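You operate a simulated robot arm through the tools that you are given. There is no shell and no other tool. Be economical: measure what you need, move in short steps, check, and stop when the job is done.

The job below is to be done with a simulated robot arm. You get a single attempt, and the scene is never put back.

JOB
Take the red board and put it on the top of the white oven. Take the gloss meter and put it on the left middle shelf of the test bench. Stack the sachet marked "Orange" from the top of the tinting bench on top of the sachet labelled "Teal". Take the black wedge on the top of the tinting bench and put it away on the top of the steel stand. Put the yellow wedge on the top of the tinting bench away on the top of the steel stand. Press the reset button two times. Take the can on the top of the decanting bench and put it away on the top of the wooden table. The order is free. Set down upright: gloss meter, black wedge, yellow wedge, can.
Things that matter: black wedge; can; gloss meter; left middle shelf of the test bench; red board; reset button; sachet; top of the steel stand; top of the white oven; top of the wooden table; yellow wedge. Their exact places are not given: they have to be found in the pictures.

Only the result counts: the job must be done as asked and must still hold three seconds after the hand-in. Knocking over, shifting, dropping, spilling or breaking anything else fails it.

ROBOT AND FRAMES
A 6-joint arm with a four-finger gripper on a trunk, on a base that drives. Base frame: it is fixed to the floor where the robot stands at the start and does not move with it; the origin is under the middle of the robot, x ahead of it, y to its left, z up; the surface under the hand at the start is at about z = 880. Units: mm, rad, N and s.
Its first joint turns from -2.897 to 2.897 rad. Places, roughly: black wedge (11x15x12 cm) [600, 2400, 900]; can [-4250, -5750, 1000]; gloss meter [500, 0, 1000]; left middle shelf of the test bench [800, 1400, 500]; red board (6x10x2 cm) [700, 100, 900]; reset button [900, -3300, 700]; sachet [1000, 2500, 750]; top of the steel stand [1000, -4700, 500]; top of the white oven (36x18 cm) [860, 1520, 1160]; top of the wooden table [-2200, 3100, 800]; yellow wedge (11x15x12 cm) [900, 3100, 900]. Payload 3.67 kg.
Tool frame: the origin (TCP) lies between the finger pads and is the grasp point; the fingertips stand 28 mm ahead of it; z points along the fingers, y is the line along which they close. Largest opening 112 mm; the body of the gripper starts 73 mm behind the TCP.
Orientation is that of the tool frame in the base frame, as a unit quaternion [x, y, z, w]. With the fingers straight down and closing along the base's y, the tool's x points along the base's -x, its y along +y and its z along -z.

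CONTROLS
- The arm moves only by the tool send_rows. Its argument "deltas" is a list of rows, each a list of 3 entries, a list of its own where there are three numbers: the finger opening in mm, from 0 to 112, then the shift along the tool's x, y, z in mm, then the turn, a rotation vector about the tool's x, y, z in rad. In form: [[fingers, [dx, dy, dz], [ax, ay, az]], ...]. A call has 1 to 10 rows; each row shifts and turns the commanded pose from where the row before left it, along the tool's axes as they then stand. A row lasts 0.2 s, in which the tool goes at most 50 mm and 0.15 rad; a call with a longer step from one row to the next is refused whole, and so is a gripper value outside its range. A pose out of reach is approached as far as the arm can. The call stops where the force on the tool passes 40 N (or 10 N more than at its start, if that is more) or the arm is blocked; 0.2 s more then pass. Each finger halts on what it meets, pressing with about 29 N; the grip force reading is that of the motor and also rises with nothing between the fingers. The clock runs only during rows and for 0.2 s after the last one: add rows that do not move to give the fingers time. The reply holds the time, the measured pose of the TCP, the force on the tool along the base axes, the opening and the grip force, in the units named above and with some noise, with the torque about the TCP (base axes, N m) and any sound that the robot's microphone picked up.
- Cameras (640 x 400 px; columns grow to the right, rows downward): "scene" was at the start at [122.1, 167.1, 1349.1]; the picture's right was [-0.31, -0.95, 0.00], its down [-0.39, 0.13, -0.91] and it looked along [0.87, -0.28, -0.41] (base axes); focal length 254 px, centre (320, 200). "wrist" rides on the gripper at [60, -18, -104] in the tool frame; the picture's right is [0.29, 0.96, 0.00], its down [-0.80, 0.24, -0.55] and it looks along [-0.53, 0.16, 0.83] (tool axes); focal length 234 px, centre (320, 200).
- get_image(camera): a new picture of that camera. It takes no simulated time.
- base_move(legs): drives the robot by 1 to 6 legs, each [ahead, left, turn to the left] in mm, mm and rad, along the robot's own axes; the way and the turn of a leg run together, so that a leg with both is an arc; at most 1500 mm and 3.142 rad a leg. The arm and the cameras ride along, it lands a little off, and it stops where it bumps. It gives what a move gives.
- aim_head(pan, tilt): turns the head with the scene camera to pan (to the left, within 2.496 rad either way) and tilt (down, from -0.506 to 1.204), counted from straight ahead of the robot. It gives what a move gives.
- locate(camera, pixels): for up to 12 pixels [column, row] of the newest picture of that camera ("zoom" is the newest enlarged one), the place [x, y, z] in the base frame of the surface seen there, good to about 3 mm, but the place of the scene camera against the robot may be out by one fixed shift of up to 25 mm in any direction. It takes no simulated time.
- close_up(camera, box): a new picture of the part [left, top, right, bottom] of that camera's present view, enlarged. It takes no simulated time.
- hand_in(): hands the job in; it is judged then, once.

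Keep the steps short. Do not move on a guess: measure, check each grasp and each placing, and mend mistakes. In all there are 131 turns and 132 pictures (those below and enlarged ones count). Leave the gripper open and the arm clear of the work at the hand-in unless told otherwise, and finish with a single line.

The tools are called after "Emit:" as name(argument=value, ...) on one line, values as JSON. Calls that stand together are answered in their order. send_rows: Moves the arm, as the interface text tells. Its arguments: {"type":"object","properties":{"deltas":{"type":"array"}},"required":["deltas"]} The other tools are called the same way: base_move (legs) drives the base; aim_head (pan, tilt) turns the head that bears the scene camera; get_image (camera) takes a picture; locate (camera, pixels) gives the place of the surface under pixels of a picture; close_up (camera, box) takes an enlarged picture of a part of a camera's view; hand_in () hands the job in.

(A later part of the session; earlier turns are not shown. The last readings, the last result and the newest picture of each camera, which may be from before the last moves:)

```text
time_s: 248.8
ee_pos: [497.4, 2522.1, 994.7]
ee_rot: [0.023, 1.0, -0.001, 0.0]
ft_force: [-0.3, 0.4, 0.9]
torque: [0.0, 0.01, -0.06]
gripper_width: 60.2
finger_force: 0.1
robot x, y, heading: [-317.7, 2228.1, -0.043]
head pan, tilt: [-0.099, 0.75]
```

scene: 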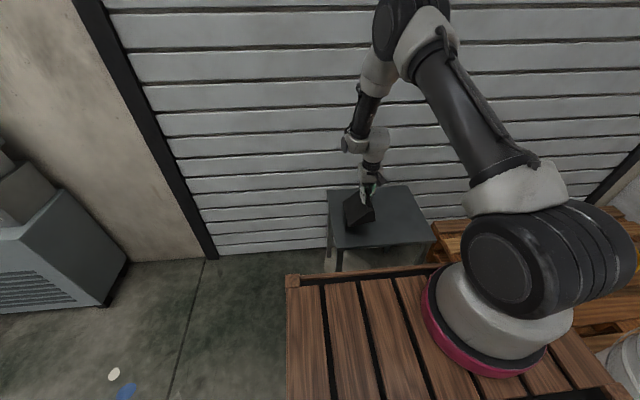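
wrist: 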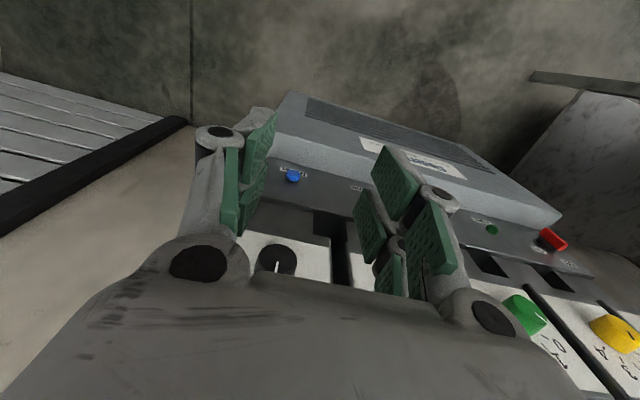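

Two presses done. The base drifted in x/heading a little, without contact. Correct the heading and back off, raise the arm, and look for the yellow wedge.

Emit:
base_move(legs=[[-100, 0, 0.043], [0, 250, 0]])

Emit:
aim_head(pan=0.55, tilt=0.45)

Emit:
get_image(camera="scene")

Emit:
close_up(camera="scene", box=[240, 120, 420, 240])

```text
time_s: 251.4
ee_pos: [380.7, 2808.1, 994.6]
ee_rot: [0.001, 1.0, 0.0, 0.0]
ft_force: [0.3, -0.5, 0.0]
torque: [-0.01, 0.0, 0.03]
gripper_width: 60.1
finger_force: 0.1
robot x, y, heading: [-411.9, 2475.5, 0.001]
head pan, tilt: [-0.099, 0.75]
```

```text
time_s: 252.4
ee_pos: [380.3, 2808.8, 994.2]
ee_rot: [0.0, 1.0, 0.0, 0.0]
ft_force: [0.3, -0.5, 0.4]
torque: [0.01, 0.01, 0.02]
gripper_width: 60.0
finger_force: 0.0
robot x, y, heading: [-416.8, 2476.1, -0.002]
head pan, tilt: [0.55, 0.45]
```

```text
46 pictures are left
```

scene: 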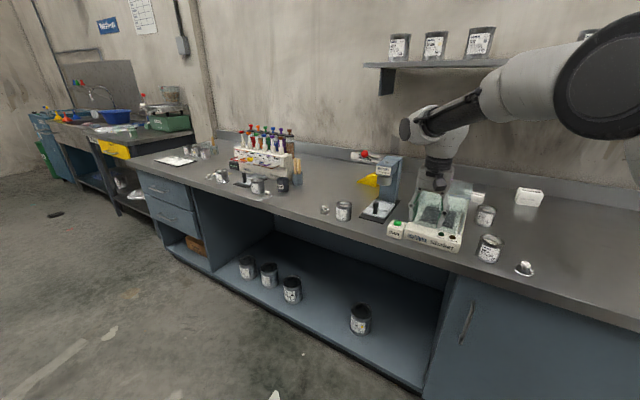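

```text
3.33 times, centred on (330, 180) of scene
```

zoom: 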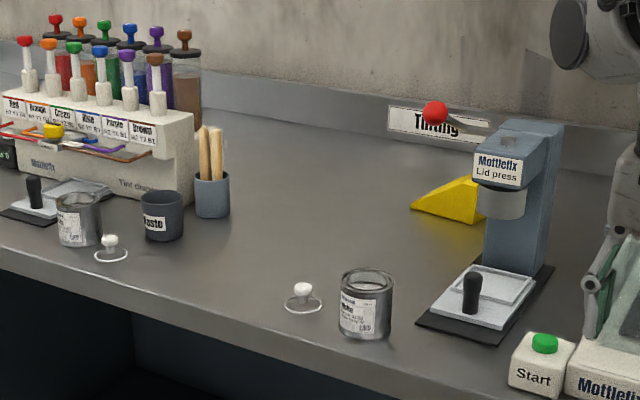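

The yellow wedge is behind the "Lid press" at (370,182). Locate it and the press, then go further left for a view.

Emit:
locate(camera="zoom", pixels=[[450, 205], [475, 190], [420, 210], [435, 112], [500, 170], [550, 135], [480, 310], [270, 110], [210, 190], [155, 60], [505, 205]])

Emit:
send_rows(deltas=[[60, [0, -45, -40], [0, 0, 0]], [60, [0, -45, -20], [0, 0, 0]], [60, [0, -45, -20], [0, 0, 0]], [60, [0, -45, -20], [0, 0, 0]], [60, [0, -45, -20], [0, 0, 0]], [60, [0, 0, 0], [0, 0, 0]]])

Emit:
base_move(legs=[[0, 600, 0]])

Emit:
aim_head(pan=-0.05, tilt=0.45)

Emit:
get_image(camera="scene")

```text
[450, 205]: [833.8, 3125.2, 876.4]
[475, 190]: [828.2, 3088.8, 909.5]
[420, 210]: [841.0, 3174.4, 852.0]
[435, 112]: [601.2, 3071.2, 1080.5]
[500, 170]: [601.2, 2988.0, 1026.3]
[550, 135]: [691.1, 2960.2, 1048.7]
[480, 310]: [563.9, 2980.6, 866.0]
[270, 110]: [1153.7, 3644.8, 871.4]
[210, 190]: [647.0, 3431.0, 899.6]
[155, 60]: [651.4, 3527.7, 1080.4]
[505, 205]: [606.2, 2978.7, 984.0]
```

```text
refused: row 1 steps farther than a row can; nothing moved
```

```text
time_s: 255.8
ee_pos: [376.9, 3405.5, 995.6]
ee_rot: [-0.002, 1.0, 0.0, 0.0]
ft_force: [-0.6, 0.4, 0.5]
torque: [-0.03, 0.0, 0.02]
gripper_width: 60.1
finger_force: 0.0
robot x, y, heading: [-418.2, 3066.1, 0.006]
head pan, tilt: [0.55, 0.45]
```

```text
time_s: 256.8
ee_pos: [376.4, 3405.8, 994.9]
ee_rot: [-0.003, 1.0, 0.0, 0.001]
ft_force: [0.4, -0.2, 0.6]
torque: [-0.02, -0.01, -0.01]
gripper_width: 60.1
finger_force: 0.0
robot x, y, heading: [-418.3, 3067.3, 0.004]
head pan, tilt: [-0.051, 0.45]
```

```text
44 pictures are left
```

scene: 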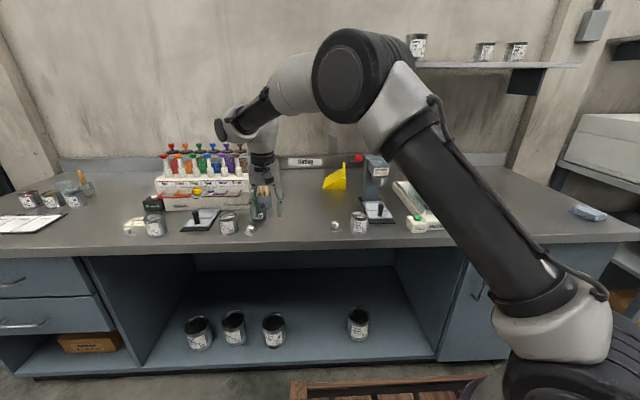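

Emit:
close_up(camera="scene", box=[290, 140, 410, 240])

Emit:
locate(camera="zoom", pixels=[[230, 250], [180, 225], [270, 200], [290, 170], [280, 240], [285, 120], [365, 95], [460, 130], [460, 75], [395, 300], [470, 180], [90, 110]])

Emit:
locate(camera="scene", pixels=[[425, 67], [500, 67], [416, 42]])

```text
4.00 times, centred on (350, 190) of scene
```

zoom: 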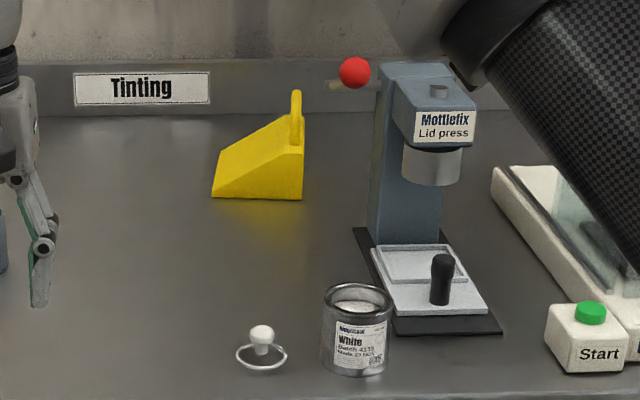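

```text
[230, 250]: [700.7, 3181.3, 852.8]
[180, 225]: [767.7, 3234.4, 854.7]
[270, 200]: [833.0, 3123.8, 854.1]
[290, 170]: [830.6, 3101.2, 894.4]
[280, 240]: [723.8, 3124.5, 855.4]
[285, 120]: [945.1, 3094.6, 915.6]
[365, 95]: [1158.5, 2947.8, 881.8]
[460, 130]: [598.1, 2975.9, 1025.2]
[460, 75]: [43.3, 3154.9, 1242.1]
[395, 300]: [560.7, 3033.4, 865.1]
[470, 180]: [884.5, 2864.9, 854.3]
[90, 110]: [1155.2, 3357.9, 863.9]
```

```text
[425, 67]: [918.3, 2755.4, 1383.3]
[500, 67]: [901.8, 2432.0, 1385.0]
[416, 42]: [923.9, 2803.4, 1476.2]
```

Same orientation as the black one: handle at about (893, 3115). I'll bring the arm to y≈3110, raise it, and drive forward.

Emit:
send_rows(deltas=[[60, [0, -42, -22], [0, 0, 0]], [60, [0, -42, -22], [0, 0, 0]], [60, [0, -42, -22], [0, 0, 0]], [60, [0, -42, -22], [0, 0, 0]], [60, [0, -42, -22], [0, 0, 0]], [60, [0, -42, -22], [0, 0, 0]], [60, [0, -42, -22], [0, 0, 0]], [60, [0, 0, 0], [0, 0, 0]]])

Emit:
base_move(legs=[[360, 0, -0.004]])

Emit:
send_rows(deltas=[[60, [-40, 0, 0], [0, 0, 0]], [60, [-30, 0, 20], [0, 0, 0]], [60, [0, 0, 30], [0, 0, 0]], [60, [0, 0, 0], [0, 0, 0]]])

Emit:
get_image(camera="wrist")

```text
time_s: 258.6
ee_pos: [378.0, 3109.1, 1150.0]
ee_rot: [-0.003, 1.0, 0.0, 0.0]
ft_force: [-0.5, 0.1, -0.2]
torque: [-0.02, -0.02, -0.01]
gripper_width: 60.0
finger_force: 0.1
robot x, y, heading: [-415.9, 3067.8, 0.009]
head pan, tilt: [-0.051, 0.45]
```

```text
time_s: 260.9
ee_pos: [731.1, 3106.6, 1149.8]
ee_rot: [0.0, 1.0, 0.0, 0.0]
ft_force: [-0.8, -0.3, -0.1]
torque: [-0.01, 0.01, 0.03]
gripper_width: 60.0
finger_force: 0.0
robot x, y, heading: [-65.7, 3068.5, -0.001]
head pan, tilt: [-0.051, 0.45]
```

```text
time_s: 261.9
ee_pos: [799.3, 3105.6, 1100.0]
ee_rot: [0.001, 1.0, 0.0, 0.0]
ft_force: [-0.9, -0.7, 0.5]
torque: [-0.02, 0.04, 0.01]
gripper_width: 60.0
finger_force: 0.1
robot x, y, heading: [-64.5, 3073.0, -0.005]
head pan, tilt: [-0.051, 0.45]
```

```text
42 pictures are left
```

wrist: 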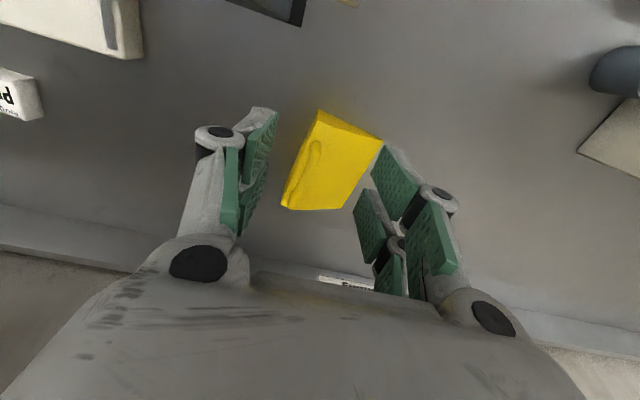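

Emit:
close_up(camera="wrist", box=[260, 90, 400, 220])

Emit:
locate(camera="zoom", pixels=[[185, 75], [170, 120], [180, 160], [165, 165], [150, 190], [140, 220], [115, 300], [210, 60], [350, 130], [240, 310], [185, 150], [130, 250]])

```text
3.08 times, centred on (330, 155) of wrist
```

zoom: 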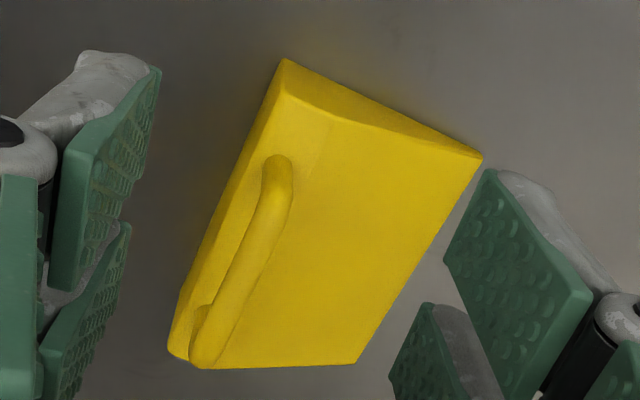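

```text
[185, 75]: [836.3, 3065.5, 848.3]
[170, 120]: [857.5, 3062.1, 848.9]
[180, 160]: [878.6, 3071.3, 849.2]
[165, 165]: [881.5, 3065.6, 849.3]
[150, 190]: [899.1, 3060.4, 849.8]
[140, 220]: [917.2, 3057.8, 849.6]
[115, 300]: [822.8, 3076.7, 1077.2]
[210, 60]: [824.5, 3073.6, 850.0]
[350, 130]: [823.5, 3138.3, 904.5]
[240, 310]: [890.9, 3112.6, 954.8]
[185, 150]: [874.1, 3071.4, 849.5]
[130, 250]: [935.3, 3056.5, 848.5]
```

Emit:
locate(camera="zoom", pixels=[[277, 175], [272, 205], [258, 240], [240, 280], [222, 320], [205, 355], [290, 95], [475, 158], [355, 355], [180, 345], [285, 150], [320, 120]])

```text
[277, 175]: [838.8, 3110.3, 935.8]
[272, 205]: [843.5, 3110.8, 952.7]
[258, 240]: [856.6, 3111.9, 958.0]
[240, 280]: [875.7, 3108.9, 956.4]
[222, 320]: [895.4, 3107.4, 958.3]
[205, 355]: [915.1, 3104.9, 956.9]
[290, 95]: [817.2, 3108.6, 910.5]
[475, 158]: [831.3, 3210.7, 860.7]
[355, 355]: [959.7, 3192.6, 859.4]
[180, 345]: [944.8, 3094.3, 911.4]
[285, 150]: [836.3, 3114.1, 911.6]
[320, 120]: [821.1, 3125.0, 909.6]
```

Handle centre ≈(879,3108), yawed ≈-0.1 rad. Align and lower onto it.

Emit:
send_rows(deltas=[[60, [-40, 1.5, 10], [0, 0, 0.05]], [60, [-40, 4, 20], [0, 0, 0.05]], [60, [0, 0, 40], [0, 0, 0]], [60, [0, 0, 40], [0, 0, 0]], [60, [0, 0, 0], [0, 0, 0]]])

Emit:
get_image(camera="wrist")

```text
time_s: 263.1
ee_pos: [877.0, 3110.7, 989.5]
ee_rot: [0.05, 0.999, 0.0, 0.0]
ft_force: [-0.2, -0.3, 0.0]
torque: [0.0, 0.0, 0.02]
gripper_width: 60.0
finger_force: 0.0
robot x, y, heading: [-66.5, 3068.8, 0.002]
head pan, tilt: [-0.051, 0.45]
```

```text
40 pictures are left
```

wrist: 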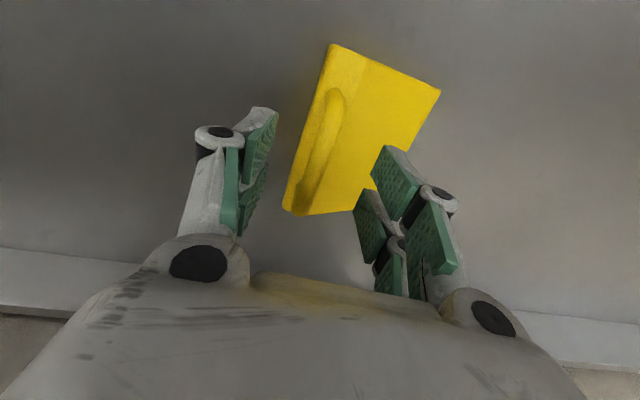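

Aligned with the handle. Lower to z≈942 and close, then a small lift.

Emit:
send_rows(deltas=[[60, [0, -2, 25], [0, 0, 0]], [60, [0, 0, 15], [0, 0, 0]], [60, [0, 0, 7.5], [0, 0, 0]], [60, [0, 0, 0], [0, 0, 0]], [20, [0, 0, 0], [0, 0, 0]], [5, [0, 0, 0], [0, 0, 0]], [5, [0, 0, 0], [0, 0, 0]], [5, [0, 0, 0], [0, 0, 0]], [5, [0, 0, -20], [0, 0, 0]], [5, [0, 0, 0], [0, 0, 0]]])

Emit:
get_image(camera="wrist")

```text
time_s: 265.3
ee_pos: [879.9, 3107.4, 962.2]
ee_rot: [0.051, 0.999, 0.0, -0.001]
ft_force: [1.0, 0.4, -6.1]
torque: [-0.13, 0.04, -0.01]
gripper_width: 11.1
finger_force: 29.0
robot x, y, heading: [-62.7, 3068.6, -0.001]
head pan, tilt: [-0.051, 0.45]
```

```text
39 pictures are left
```

wrist: 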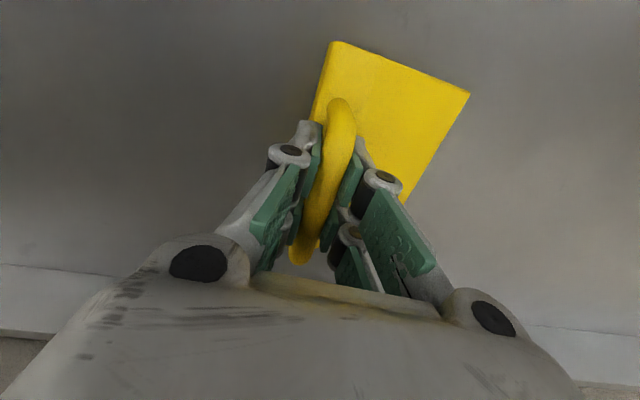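

Held (6 N). Lift, back off, and drive to the stand in stages, correcting the heading.

Emit:
send_rows(deltas=[[5, [0, 0, -40], [0, 0, 0]], [5, [0, 0, -45], [0, 0, 0]], [5, [0, 0, -45], [0, 0, 0]], [5, [0, 0, -45], [0, 0, 0]], [5, [0, 0, 0], [0, 0, -0.05]], [5, [0, 0, 0], [0, 0, -0.05]], [5, [0, 0, 0], [0, 0, 0]]])

Emit:
base_move(legs=[[-500, 0, 0], [0, -1400, 0], [0, -1400, 0], [0, -1400, 0]])

```text
time_s: 267.1
ee_pos: [871.6, 3104.5, 1104.9]
ee_rot: [0.0, 0.999, -0.008, -0.034]
ft_force: [0.4, 0.1, -5.6]
torque: [-0.12, 0.04, -0.02]
gripper_width: 11.0
finger_force: 29.0
robot x, y, heading: [-66.7, 3065.7, -0.001]
head pan, tilt: [-0.051, 0.45]
stopped in row 7: the arm was blocked; the commanded pose is now the measured one
```

```text
time_s: 268.4
ee_pos: [771.9, 3107.3, 1111.5]
ee_rot: [-0.001, 1.0, -0.009, -0.018]
ft_force: [5.2, 0.6, -3.3]
torque: [-0.13, -0.23, 0.05]
gripper_width: 11.6
finger_force: 29.0
robot x, y, heading: [-173.2, 3070.0, 0.002]
head pan, tilt: [-0.051, 0.45]
stopped in leg 1: the force on the tool passed its limit at 92 N (the readings are from after the stop); the commanded pose is now the measured one
```

Trouble: the lift was blocked and the wedge or gripper touched something while backing. Look at once.

Emit:
get_image(camera="scene")

Emit:
get_image(camera="wrist")

```text
38 pictures are left
```

scene: 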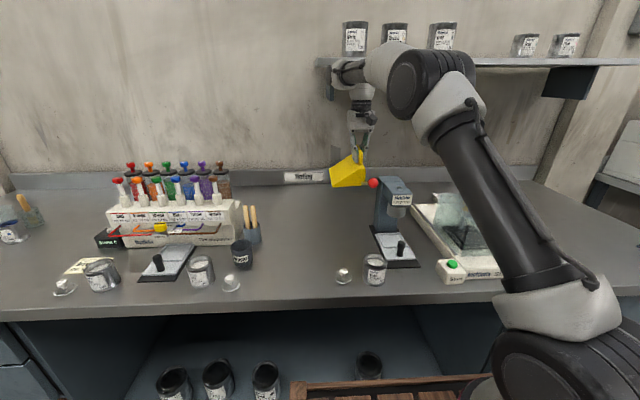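

```text
37 pictures are left
```

wrist: 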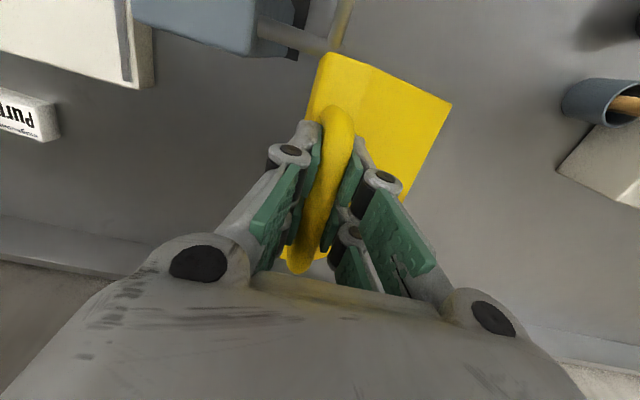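

The press and lever look upright; measure the press, ball and clearances to see what moved.

Emit:
close_up(camera="scene", box=[310, 120, 430, 280])

Emit:
locate(camera="scene", pixels=[[373, 183], [400, 199], [395, 183], [345, 172], [332, 180], [360, 165], [362, 75], [345, 80], [402, 249], [375, 232], [420, 265]])

Emit:
locate(camera="wrist", pixels=[[330, 60], [440, 105], [345, 20], [290, 35], [200, 20]])

```text
2.50 times, centred on (370, 200) of scene
```

zoom: 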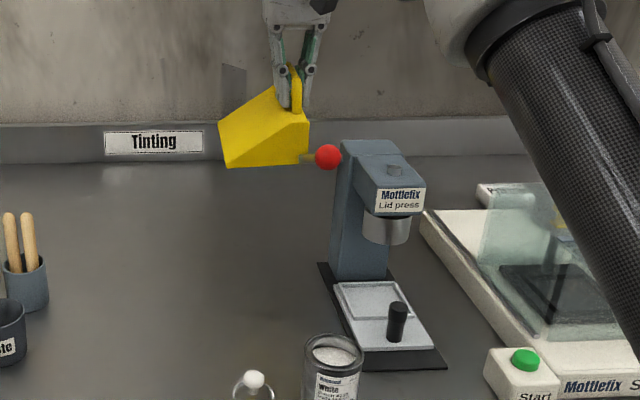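

```text
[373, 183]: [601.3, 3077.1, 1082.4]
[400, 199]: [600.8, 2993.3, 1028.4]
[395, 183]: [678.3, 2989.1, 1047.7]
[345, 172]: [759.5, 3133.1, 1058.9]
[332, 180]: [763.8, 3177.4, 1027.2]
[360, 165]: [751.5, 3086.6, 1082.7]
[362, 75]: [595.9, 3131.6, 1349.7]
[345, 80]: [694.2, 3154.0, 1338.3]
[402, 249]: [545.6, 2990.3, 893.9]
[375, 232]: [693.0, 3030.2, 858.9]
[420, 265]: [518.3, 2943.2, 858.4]
```

```text
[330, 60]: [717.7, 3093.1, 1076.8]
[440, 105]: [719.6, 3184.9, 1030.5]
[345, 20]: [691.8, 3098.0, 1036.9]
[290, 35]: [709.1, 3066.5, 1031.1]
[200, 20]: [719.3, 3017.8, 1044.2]
```

The press and ball are where they were. The wedge met the press's lever arm (x≈700, y≈3098, z≈1037). I'll go forward 60 mm, left 170 mm to pass beside it, then back.

Emit:
base_move(legs=[[60, 0, 0], [0, 170, 0]])

Emit:
get_image(camera="scene")

Emit:
locate(camera="scene", pixels=[[400, 215], [380, 190]])

```text
time_s: 270.5
ee_pos: [831.6, 3275.5, 1111.8]
ee_rot: [-0.001, 1.0, -0.007, -0.017]
ft_force: [-0.2, -0.6, -5.6]
torque: [-0.13, 0.08, 0.0]
gripper_width: 11.6
finger_force: 28.7
robot x, y, heading: [-108.2, 3238.9, 0.003]
head pan, tilt: [-0.051, 0.45]
```

```text
35 pictures are left
```

scene: 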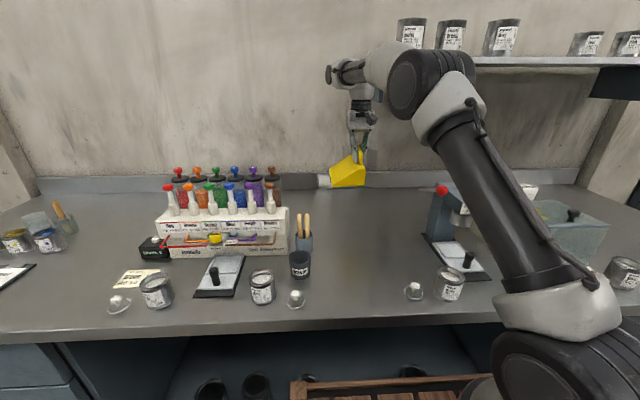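

```text
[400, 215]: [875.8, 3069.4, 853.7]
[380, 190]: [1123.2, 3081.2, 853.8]
```

Clear on both sides. Back off 450 mm, then check the view before the long drive.

Emit:
base_move(legs=[[-450, 0, 0]])

Emit:
send_rows(deltas=[[5, [0, 0, -30], [0, -0.03, 0]], [5, [40, 0, 0], [0, 0, 0]], [5, [40, 0, 0], [0, 0, 0]], [5, [40, 0, 0], [0, 0, 0]], [5, [40, 0, 0], [0, 0, 0]], [5, [0, 0, 0], [0, 0, 0]]])

Emit:
get_image(camera="scene")

```text
time_s: 273.2
ee_pos: [385.6, 3276.7, 1112.1]
ee_rot: [-0.002, 1.0, -0.007, -0.016]
ft_force: [0.3, 0.2, -4.8]
torque: [-0.11, 0.07, 0.0]
gripper_width: 11.8
finger_force: 29.5
robot x, y, heading: [-555.7, 3237.3, 0.003]
head pan, tilt: [-0.051, 0.45]
```

```text
time_s: 274.6
ee_pos: [225.3, 3276.4, 1140.9]
ee_rot: [-0.002, 1.0, -0.008, -0.002]
ft_force: [0.4, -0.5, -5.5]
torque: [-0.18, 0.08, 0.0]
gripper_width: 11.3
finger_force: 29.4
robot x, y, heading: [-557.4, 3237.2, 0.001]
head pan, tilt: [-0.051, 0.45]
```

```text
34 pictures are left
```

scene: 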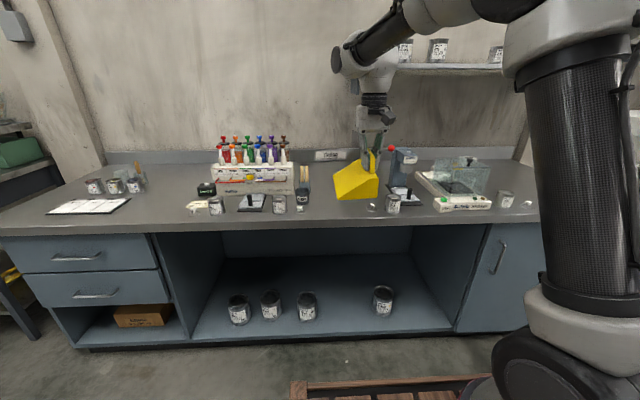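

Now the long drive right.

Emit:
base_move(legs=[[0, -1400, 0], [0, -1400, 0], [0, -1400, 0], [0, -1400, 0]])

```text
time_s: 301.4
ee_pos: [272.8, -2354.7, 1139.7]
ee_rot: [-0.002, 1.0, -0.008, -0.001]
ft_force: [-0.2, 1.0, -5.8]
torque: [-0.09, 0.1, -0.01]
gripper_width: 11.4
finger_force: 29.0
robot x, y, heading: [-508.7, -2393.4, -0.0]
head pan, tilt: [-0.051, 0.45]
```

Emit:
base_move(legs=[[0, -1130, 0], [0, -1130, 0]])

Emit:
aim_head(pan=-0.1, tilt=0.6)

Emit:
get_image(camera="scene")

```text
time_s: 312.6
ee_pos: [286.1, -4630.9, 1140.6]
ee_rot: [-0.002, 1.0, -0.008, -0.001]
ft_force: [0.7, -0.4, -5.1]
torque: [-0.12, 0.08, -0.01]
gripper_width: 11.3
finger_force: 28.8
robot x, y, heading: [-498.5, -4672.4, 0.001]
head pan, tilt: [-0.051, 0.45]
```

```text
time_s: 313.3
ee_pos: [286.5, -4631.9, 1141.5]
ee_rot: [-0.001, 1.0, -0.007, -0.001]
ft_force: [-0.8, 0.1, -5.5]
torque: [-0.12, 0.04, 0.02]
gripper_width: 11.1
finger_force: 29.1
robot x, y, heading: [-498.9, -4673.0, 0.0]
head pan, tilt: [-0.099, 0.6]
```

```text
33 pictures are left
```

scene: 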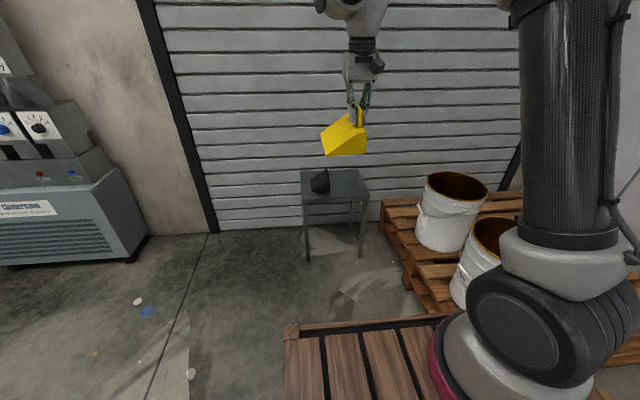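

Check the pallet's nearest edges before driving forward.

Emit:
locate(camera="scene", pixels=[[385, 205], [405, 250], [435, 305], [465, 290], [310, 172], [322, 180], [355, 185], [365, 195]])

```text
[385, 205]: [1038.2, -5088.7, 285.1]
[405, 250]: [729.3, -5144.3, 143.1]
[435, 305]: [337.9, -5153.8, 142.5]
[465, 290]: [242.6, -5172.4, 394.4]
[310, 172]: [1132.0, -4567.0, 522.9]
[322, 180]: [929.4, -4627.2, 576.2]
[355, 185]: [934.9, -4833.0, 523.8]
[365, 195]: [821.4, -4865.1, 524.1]
```

Clear (pallet edge y≈-5130). Drive forward 620 mm and position the arm over the free right half at (940,-4755).

Emit:
base_move(legs=[[620, 0, 0]])

Emit:
send_rows(deltas=[[5, [-12, -42, 0], [0, 0, 0]], [5, [-12, -42, 0], [0, 0, 0]], [5, [-10, -40, 0], [0, 0, 0]], [5, [0, 0, 45], [0, 0, 0]], [5, [0, 0, 45], [0, 0, 0]], [5, [0, 0, 45], [0, 0, 0]], [5, [0, 0, 45], [0, 0, 0]], [5, [0, 0, 45], [0, 0, 0]], [5, [0, 0, 45], [0, 0, 0]], [5, [0, 0, 45], [0, 0, 0]]])

Emit:
get_image(camera="wrist")

```text
time_s: 316.9
ee_pos: [920.7, -4625.7, 1141.3]
ee_rot: [-0.005, 1.0, -0.008, -0.001]
ft_force: [-0.2, 0.0, -4.6]
torque: [-0.12, 0.06, 0.01]
gripper_width: 11.2
finger_force: 28.9
robot x, y, heading: [132.7, -4670.5, 0.009]
head pan, tilt: [-0.099, 0.6]
```

```text
time_s: 319.1
ee_pos: [952.4, -4755.0, 828.2]
ee_rot: [-0.004, 1.0, -0.008, -0.002]
ft_force: [-0.5, 0.1, -5.5]
torque: [-0.15, 0.05, -0.01]
gripper_width: 11.2
finger_force: 28.9
robot x, y, heading: [133.7, -4671.3, 0.006]
head pan, tilt: [-0.099, 0.6]
```

```text
32 pictures are left
```

wrist: 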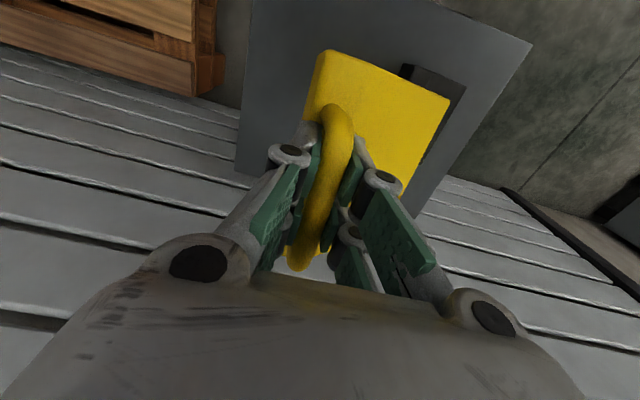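

Measure the yellow wedge's attitude and the black wedge's edge.

Emit:
locate(camera="wrist", pixels=[[328, 60], [440, 102], [380, 80], [405, 180], [322, 90], [455, 105], [410, 68], [250, 120], [255, 20], [420, 40], [436, 135]])

```text
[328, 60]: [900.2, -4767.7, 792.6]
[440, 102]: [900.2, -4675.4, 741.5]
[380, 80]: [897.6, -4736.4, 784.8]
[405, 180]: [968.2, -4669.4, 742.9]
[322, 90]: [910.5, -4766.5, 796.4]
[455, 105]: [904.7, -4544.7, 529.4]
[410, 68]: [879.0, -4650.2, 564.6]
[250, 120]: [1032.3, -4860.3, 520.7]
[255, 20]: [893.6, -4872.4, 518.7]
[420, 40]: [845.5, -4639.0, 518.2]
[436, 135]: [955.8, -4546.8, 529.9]
```

It is level (slipped ≈9 mm down). Target TCP y≈-4790, contact near z≈620. Lower to ~630.

Emit:
send_rows(deltas=[[5, [0, -20, 30], [0, 0, 0]], [5, [0, -15, 40], [0, 0, 0]], [5, [0, 0, 45], [0, 0, 0]], [5, [0, 0, 45], [0, 0, 0]], [5, [0, 0, 25], [0, 0, 0]], [5, [0, 0, 12], [0, 0, 0]], [5, [0, 0, 0], [0, 0, 0]]])

Emit:
get_image(camera="wrist")

```text
time_s: 320.7
ee_pos: [954.2, -4792.0, 631.7]
ee_rot: [-0.004, 1.0, -0.009, -0.001]
ft_force: [0.5, 0.2, -5.7]
torque: [-0.13, 0.05, 0.0]
gripper_width: 11.3
finger_force: 29.3
robot x, y, heading: [136.3, -4667.8, 0.006]
head pan, tilt: [-0.099, 0.6]
```

```text
31 pictures are left
```

wrist: 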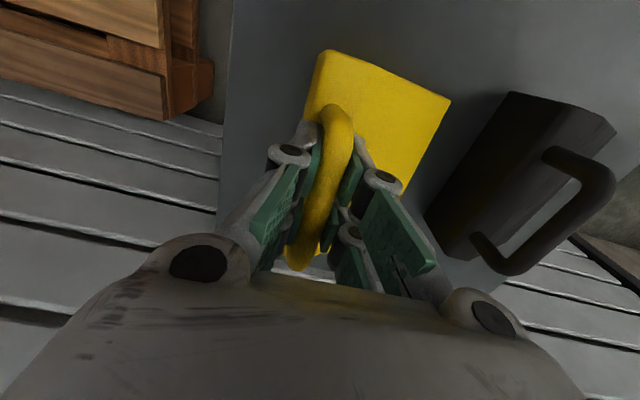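

Good gap to the black wedge. Lower gently to contact.

Emit:
send_rows(deltas=[[5, [0, 0, 3], [0, 0, 0]], [5, [0, 0, 3], [0, 0, 0]], [5, [0, 0, 2], [0, 0, 0]], [5, [0, 0, 2], [0, 0, 0]], [5, [0, 0, 1.5], [0, 0, 0]], [5, [0, 0, 0], [0, 0, 0]]])

```text
time_s: 322.1
ee_pos: [953.5, -4792.3, 622.4]
ee_rot: [-0.004, 1.0, -0.008, -0.001]
ft_force: [2.1, -17.1, 15.0]
torque: [0.03, 0.97, 0.76]
gripper_width: 11.3
finger_force: 29.1
robot x, y, heading: [134.7, -4670.5, 0.007]
head pan, tilt: [-0.099, 0.6]
```

Contact. One more millimetre, then release and rise.

Emit:
send_rows(deltas=[[5, [0, 0, 1], [0, 0, 0]], [5, [0, 0, 0], [0, 0, 0]], [20, [0, 0, 0], [0, 0, 0]], [40, [0, 0, 0], [0, 0, 0]], [40, [0, 0, 0], [0, 0, 0]], [40, [0, 0, -30], [0, 0, 0]], [40, [0, 0, -40], [0, 0, 0]], [40, [0, 0, -40], [0, 0, 0]], [40, [0, 0, -40], [0, 0, 0]], [40, [0, 0, 0], [0, 0, 0]]])

Emit:
get_image(camera="wrist")

```text
time_s: 324.3
ee_pos: [953.1, -4787.6, 768.7]
ee_rot: [-0.004, 1.0, -0.008, -0.003]
ft_force: [0.0, 0.2, -0.8]
torque: [0.05, 0.04, -0.02]
gripper_width: 40.2
finger_force: 0.0
robot x, y, heading: [135.1, -4668.9, 0.002]
head pan, tilt: [-0.099, 0.6]
```

```text
30 pictures are left
```

wrist: 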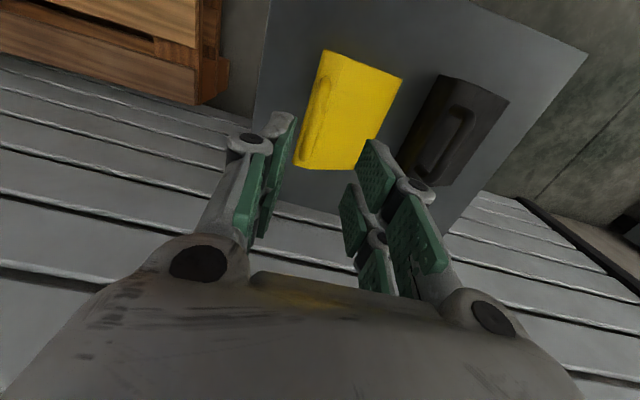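

Both wedges stand upright on the stand. Now the can: raise and retract the arm, back off, turn to face -y and drive towards the decanting bench.

Emit:
send_rows(deltas=[[40, [0, 0, -45], [0, 0, 0]], [40, [0, 0, -45], [0, 0, 0]], [40, [0, 0, -45], [0, 0, 0]], [40, [0, 0, -45], [0, 0, 0]], [40, [0, 0, -45], [0, 0, 0]], [40, [0, 0, -45], [0, 0, 0]], [40, [45, 15, 0], [0, 0, 0]], [80, [45, 15, 0], [0, 0, 0]], [110, [30, 15, 0], [0, 0, 0]], [110, [0, 0, 0], [0, 0, 0]]])

Emit:
base_move(legs=[[-600, 0, 0], [0, 1000, 0], [0, 0, -1.571], [0, -1260, 0], [0, -1260, 0], [0, -1260, 0]])

Emit:
aim_head(pan=0.1, tilt=0.25)

Emit:
get_image(camera="scene")

```text
time_s: 326.5
ee_pos: [834.3, -4742.6, 1038.1]
ee_rot: [-0.004, 1.0, -0.008, -0.002]
ft_force: [0.3, -0.3, 0.2]
torque: [-0.03, 0.0, 0.0]
gripper_width: 109.8
finger_force: 0.1
robot x, y, heading: [135.6, -4669.8, 0.005]
head pan, tilt: [-0.099, 0.6]
```

```text
time_s: 356.3
ee_pos: [-4288.8, -4518.3, 1037.4]
ee_rot: [0.694, 0.72, -0.004, -0.007]
ft_force: [-0.2, 0.4, -0.6]
torque: [-0.03, 0.0, -0.01]
gripper_width: 109.9
finger_force: 0.1
robot x, y, heading: [-4240.9, -3819.0, -1.536]
head pan, tilt: [-0.099, 0.6]
```

```text
time_s: 357.1
ee_pos: [-4290.7, -4519.4, 1037.6]
ee_rot: [0.694, 0.72, -0.004, -0.007]
ft_force: [-0.1, -1.1, -0.2]
torque: [0.01, -0.01, 0.02]
gripper_width: 110.0
finger_force: 0.1
robot x, y, heading: [-4236.1, -3816.6, -1.534]
head pan, tilt: [0.099, 0.25]
```

```text
29 pictures are left
```

scene: 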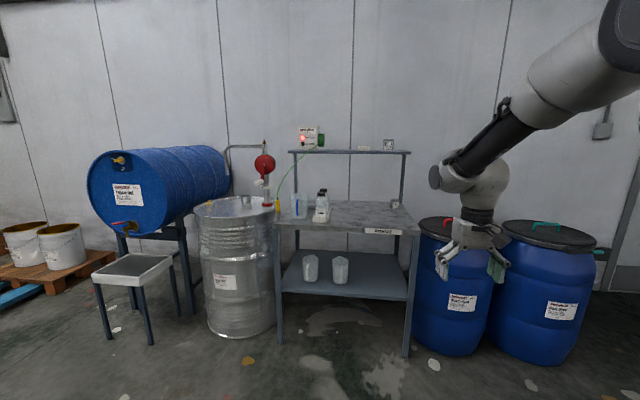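

Emit:
close_up(camera="scene", box=[250, 120, 430, 260])

Emit:
locate(camera="scene", pixels=[[321, 205], [297, 205], [280, 220], [415, 230], [300, 225], [395, 205], [330, 153], [265, 163], [245, 215], [440, 225], [345, 225], [278, 205]])

```text
2.86 times, centred on (340, 190) of scene
```

zoom: 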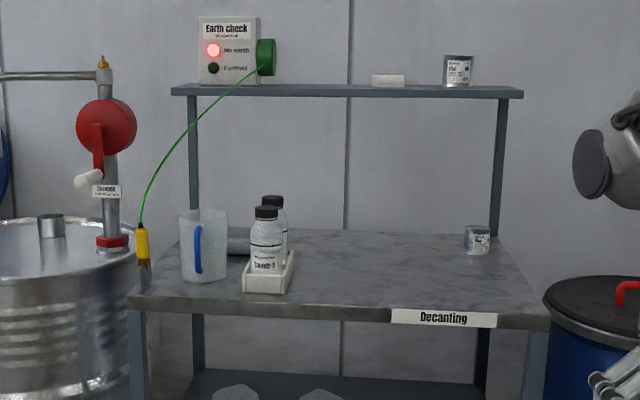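

```text
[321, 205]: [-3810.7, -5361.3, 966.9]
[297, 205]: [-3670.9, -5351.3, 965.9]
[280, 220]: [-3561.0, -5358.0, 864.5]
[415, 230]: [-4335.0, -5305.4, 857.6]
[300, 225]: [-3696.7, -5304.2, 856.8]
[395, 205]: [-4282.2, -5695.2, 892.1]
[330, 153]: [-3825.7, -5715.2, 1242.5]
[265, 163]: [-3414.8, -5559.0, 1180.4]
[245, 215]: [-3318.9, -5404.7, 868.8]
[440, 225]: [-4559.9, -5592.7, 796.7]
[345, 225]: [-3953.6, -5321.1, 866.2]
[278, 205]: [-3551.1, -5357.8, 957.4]
```

The bench-top can is at zoom (478,240). Measure it precisely together with the shelf edge, post and drum.

Emit:
locate(camera="zoom", pixels=[[478, 245], [467, 240], [489, 240], [478, 227], [478, 256], [450, 260], [500, 92], [498, 180], [440, 92], [530, 300], [520, 290], [470, 60]])

Emit:
locate(camera="scene", pixels=[[440, 222], [455, 330], [490, 222], [420, 300]])

```text
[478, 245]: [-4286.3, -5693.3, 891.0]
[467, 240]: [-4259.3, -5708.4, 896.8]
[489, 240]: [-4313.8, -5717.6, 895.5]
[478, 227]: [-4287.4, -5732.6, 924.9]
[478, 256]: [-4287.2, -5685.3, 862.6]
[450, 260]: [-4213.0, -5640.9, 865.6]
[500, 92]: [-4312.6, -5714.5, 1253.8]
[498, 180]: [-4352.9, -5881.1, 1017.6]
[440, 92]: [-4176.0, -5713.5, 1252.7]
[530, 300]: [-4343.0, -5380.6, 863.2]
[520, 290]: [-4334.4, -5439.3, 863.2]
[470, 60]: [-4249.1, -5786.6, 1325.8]
```

```text
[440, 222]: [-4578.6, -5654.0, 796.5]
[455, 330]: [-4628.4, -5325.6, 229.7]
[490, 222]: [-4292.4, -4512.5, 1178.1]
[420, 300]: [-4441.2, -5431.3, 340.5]
```

Can: centre ≈(-4286,-5720), ⌀≈56, z 863–925, close under the shelf (front y≈-5714, z≈1250). I'll approach with the tool pitched forward. First set the arm (left, pitch 0.7) and drive closer.

Emit:
send_rows(deltas=[[100, [0, 40, 0], [0, 0, 0]], [100, [0, 40, 0], [0, 0, 0]], [100, [0, 40, 0], [0, 0, 0]], [100, [0, 40, 0], [0, 0, 0]], [100, [0, 40, 0], [0, -0.14, 0]], [100, [0, 35, 0], [0, -0.14, 0]], [100, [0, 0, 0], [0, -0.14, 0]], [100, [0, 0, 0], [0, -0.14, 0]], [100, [0, 0, 0], [0, -0.14, 0]], [100, [0, 0, 0], [0, 0, 0]]])

Emit:
base_move(legs=[[0, -210, -0.037], [900, 0, 0]])

Emit:
get_image(camera="wrist")

```text
time_s: 359.4
ee_pos: [-4055.3, -4508.1, 1034.4]
ee_rot: [0.65, 0.679, -0.241, 0.241]
ft_force: [0.4, 0.0, 0.7]
torque: [0.01, 0.03, 0.0]
gripper_width: 100.0
finger_force: 0.0
robot x, y, heading: [-4238.8, -3820.0, -1.534]
head pan, tilt: [0.099, 0.25]
```

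```text
time_s: 365.3
ee_pos: [-4283.9, -5415.9, 1035.3]
ee_rot: [0.66, 0.67, -0.245, 0.238]
ft_force: [0.3, 0.5, -0.1]
torque: [0.0, 0.0, 0.01]
gripper_width: 100.2
finger_force: 0.0
robot x, y, heading: [-4437.8, -4724.5, -1.564]
head pan, tilt: [0.099, 0.25]
```

```text
27 pictures are left
```

wrist: 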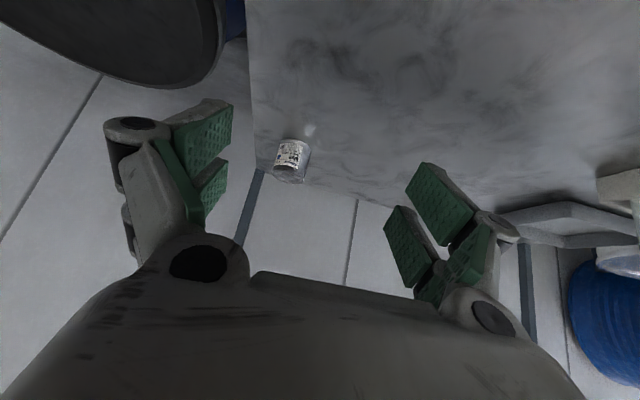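

The can is visible at wrist (291,160). Measure.

Emit:
locate(camera="wrist", pixels=[[291, 158], [275, 155], [306, 160], [290, 143], [290, 178], [320, 150], [300, 110]])

```text
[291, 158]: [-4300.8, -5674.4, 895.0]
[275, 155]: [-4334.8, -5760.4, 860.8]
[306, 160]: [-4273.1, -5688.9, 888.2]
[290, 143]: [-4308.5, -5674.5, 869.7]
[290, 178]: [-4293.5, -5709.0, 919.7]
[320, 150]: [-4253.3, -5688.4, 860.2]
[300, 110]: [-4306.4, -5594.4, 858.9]
```

Can centre ≈(-4300,-5704), top 922, table 860. Drive 110 mm closer, then approach along the tool axis, stopping short.

Emit:
base_move(legs=[[110, 0, -0.007]])

Emit:
send_rows(deltas=[[100, [-12, -4, 36], [0, 0, 0]], [100, [-12, -4, 36], [0, 0, 0]], [100, [-12, -4, 36], [0, 0, 0]], [100, [-11, -4, 36], [0, 0, 0]], [100, [0, 0, 0], [0, 0, 0]]])

Emit:
get_image(camera="wrist")

```text
time_s: 366.5
ee_pos: [-4288.5, -5528.0, 1034.4]
ee_rot: [0.662, 0.667, -0.247, 0.236]
ft_force: [0.1, 0.3, 0.4]
torque: [-0.01, -0.03, -0.03]
gripper_width: 100.0
finger_force: 0.1
robot x, y, heading: [-4447.4, -4830.4, -1.568]
head pan, tilt: [0.099, 0.25]
```

```text
time_s: 367.7
ee_pos: [-4304.2, -5658.1, 955.1]
ee_rot: [0.663, 0.667, -0.246, 0.236]
ft_force: [0.4, 0.8, 0.8]
torque: [-0.01, -0.01, -0.01]
gripper_width: 100.0
finger_force: 0.0
robot x, y, heading: [-4442.2, -4830.9, -1.578]
head pan, tilt: [0.099, 0.25]
```

```text
26 pictures are left
5 turns are left
```

wrist: 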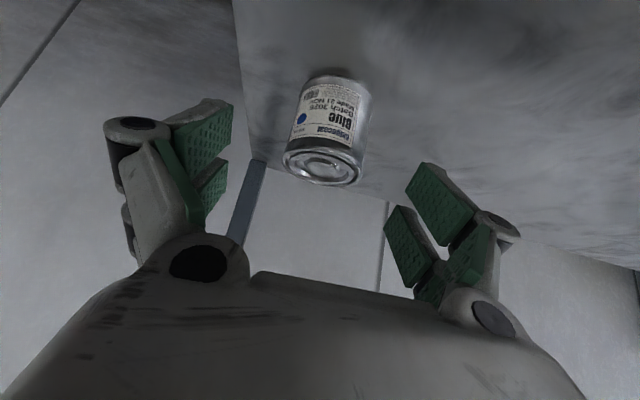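

Only 5 turns are left, so I'll combine steps: advance onto the can, close, lift, back off, raise, and drive along the clear aisle to face the wooden table from its +x side, then look.

Emit:
send_rows(deltas=[[100, [1, 2, 26], [0, 0, 0]], [100, [1, 2, 26], [0, 0, 0]], [100, [0.8, 0, 20], [0, 0, 0]], [100, [0, 0, 0], [0, 0, 0]], [70, [0, 0, 0], [0, 0, 0]], [45, [0, 0, 0], [0, 0, 0]], [45, [0, 0, 0], [0, 0, 0]], [45, [0, 0, 0], [0, 0, 0]], [45, [-16, 0, -19], [0, 0, 0]], [45, [-16, 0, -19], [0, 0, 0]]])

Emit:
base_move(legs=[[-600, 0, 0]])

Emit:
send_rows(deltas=[[45, [-19, 0, -23], [0, 0, 0]], [45, [-19, 0, -23], [0, 0, 0]], [45, [-19, 0, -23], [0, 0, 0]], [45, [-19, 0, -23], [0, 0, 0]], [45, [0, 0, 0], [0, 0, 0]]])

Emit:
get_image(camera="wrist")

Emit:
base_move(legs=[[-1230, 0, 0], [0, 1500, 0], [0, 1500, 0], [0, 540, 0], [0, 0, -1.571], [0, -1300, 0]])

Emit:
base_move(legs=[[0, -1430, 0], [0, -1430, 0], [0, -1430, 0]])

Emit:
aim_head(pan=0.0, tilt=0.45)

Emit:
get_image(camera="scene")

Emit:
locate(camera="scene", pixels=[[100, 200], [160, 200], [220, 200], [280, 200], [340, 200], [400, 200], [160, 240], [220, 240], [280, 240], [340, 240], [280, 170], [220, 170]])

```text
time_s: 369.9
ee_pos: [-4302.8, -5702.0, 947.8]
ee_rot: [0.663, 0.667, -0.246, 0.235]
ft_force: [-0.3, -0.6, -2.1]
torque: [0.02, 0.0, 0.02]
gripper_width: 61.1
finger_force: 29.0
robot x, y, heading: [-4442.7, -4830.4, -1.573]
head pan, tilt: [0.099, 0.25]
```

```text
time_s: 373.3
ee_pos: [-4304.6, -5102.3, 947.4]
ee_rot: [0.666, 0.663, -0.248, 0.235]
ft_force: [1.1, 0.0, -1.6]
torque: [-0.01, 0.01, 0.02]
gripper_width: 61.0
finger_force: 29.2
robot x, y, heading: [-4441.0, -4231.6, -1.579]
head pan, tilt: [0.099, 0.25]
```

```text
time_s: 374.5
ee_pos: [-4305.7, -5101.3, 1065.6]
ee_rot: [0.665, 0.665, -0.247, 0.235]
ft_force: [-0.5, -0.1, -2.6]
torque: [0.01, 0.0, 0.01]
gripper_width: 61.2
finger_force: 29.2
robot x, y, heading: [-4438.5, -4230.7, -1.581]
head pan, tilt: [0.099, 0.25]
```

```text
25 pictures are left
```

wrist: 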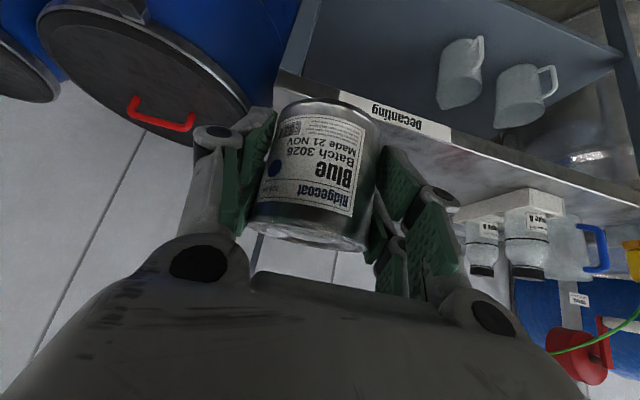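

```text
time_s: 407.6
ee_pos: [-1749.8, -1805.4, 1066.0]
ee_rot: [0.94, 0.001, -0.341, -0.008]
ft_force: [0.0, 0.2, -2.6]
torque: [-0.03, -0.01, -0.01]
gripper_width: 60.9
finger_force: 28.9
robot x, y, heading: [-882.2, -1665.8, 3.139]
head pan, tilt: [0.099, 0.25]
```

```text
time_s: 428.2
ee_pos: [-1751.6, 2503.8, 1066.2]
ee_rot: [0.94, -0.003, -0.341, -0.009]
ft_force: [0.3, 0.2, -2.7]
torque: [0.01, -0.02, 0.01]
gripper_width: 60.8
finger_force: 29.0
robot x, y, heading: [-879.0, 2638.0, 3.134]
head pan, tilt: [0.099, 0.25]
```

```text
time_s: 428.9
ee_pos: [-1750.2, 2503.3, 1064.6]
ee_rot: [0.94, -0.002, -0.34, -0.009]
ft_force: [-0.6, 0.1, -1.6]
torque: [0.01, -0.01, -0.01]
gripper_width: 60.7
finger_force: 28.9
robot x, y, heading: [-881.5, 2637.6, 3.125]
head pan, tilt: [0.0, 0.45]
```

```text
24 pictures are left
```

scene: 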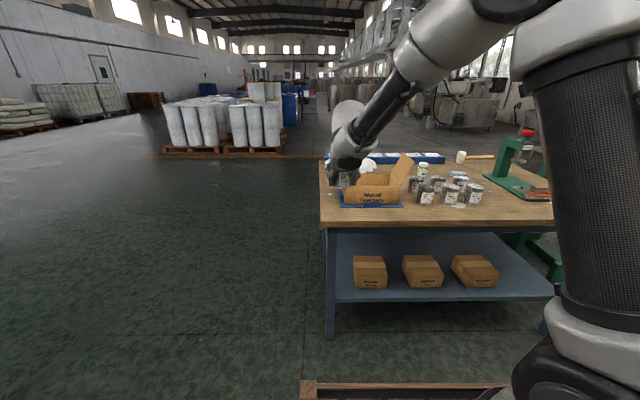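

```text
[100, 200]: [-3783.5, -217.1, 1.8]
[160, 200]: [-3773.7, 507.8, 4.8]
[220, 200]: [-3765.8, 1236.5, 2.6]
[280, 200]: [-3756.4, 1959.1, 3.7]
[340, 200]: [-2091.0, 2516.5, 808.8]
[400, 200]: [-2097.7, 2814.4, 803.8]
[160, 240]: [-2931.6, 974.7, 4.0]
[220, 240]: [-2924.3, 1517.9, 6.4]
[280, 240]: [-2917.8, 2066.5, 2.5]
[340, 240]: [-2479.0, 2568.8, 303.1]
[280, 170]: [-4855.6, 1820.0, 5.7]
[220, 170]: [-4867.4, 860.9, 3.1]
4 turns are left
```

The can is held and upright; the table top is at z≈804. Find a free spot: candidates in front/right of the cans near (500,208). Measure and zoom.

Emit:
locate(camera="scene", pixels=[[440, 218], [440, 225], [440, 208], [426, 204], [474, 206], [500, 200], [500, 212], [515, 200], [530, 205], [490, 185], [500, 175], [325, 215]])

Emit:
close_up(camera="scene", box=[310, 120, 560, 280])

Emit:
locate(camera="zoom", pixels=[[200, 235], [260, 240], [330, 245], [400, 245], [440, 240], [480, 240], [450, 215], [480, 215], [500, 220], [450, 180], [420, 210], [560, 245]])

```text
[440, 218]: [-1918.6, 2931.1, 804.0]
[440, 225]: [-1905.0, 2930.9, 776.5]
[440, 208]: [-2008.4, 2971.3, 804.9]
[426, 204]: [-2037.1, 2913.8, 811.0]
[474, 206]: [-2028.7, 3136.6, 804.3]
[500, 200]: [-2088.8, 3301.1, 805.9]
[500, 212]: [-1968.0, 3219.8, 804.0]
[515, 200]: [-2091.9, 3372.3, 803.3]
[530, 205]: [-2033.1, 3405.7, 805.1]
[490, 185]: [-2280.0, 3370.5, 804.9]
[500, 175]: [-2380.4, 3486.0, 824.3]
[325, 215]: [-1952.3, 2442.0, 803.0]
```

```text
2.50 times, centred on (435, 200) of scene
```

zoom: 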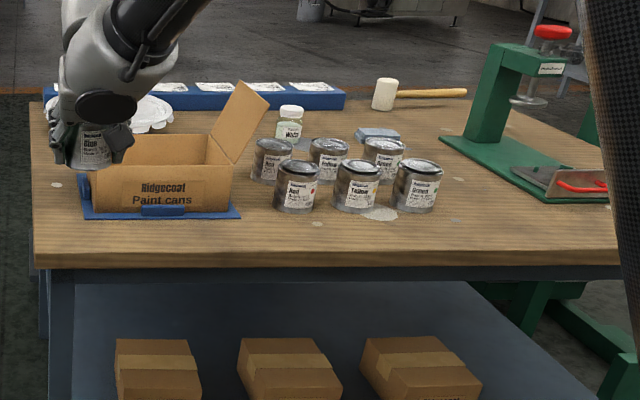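

```text
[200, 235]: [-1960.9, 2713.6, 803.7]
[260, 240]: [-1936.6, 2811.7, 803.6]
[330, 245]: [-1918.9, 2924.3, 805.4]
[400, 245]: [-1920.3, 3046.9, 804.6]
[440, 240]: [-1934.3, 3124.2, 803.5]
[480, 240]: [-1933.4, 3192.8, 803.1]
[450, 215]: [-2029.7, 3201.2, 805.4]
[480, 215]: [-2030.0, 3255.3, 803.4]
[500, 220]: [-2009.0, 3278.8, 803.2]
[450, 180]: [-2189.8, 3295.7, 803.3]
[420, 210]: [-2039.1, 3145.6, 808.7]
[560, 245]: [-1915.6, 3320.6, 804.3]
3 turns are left
```

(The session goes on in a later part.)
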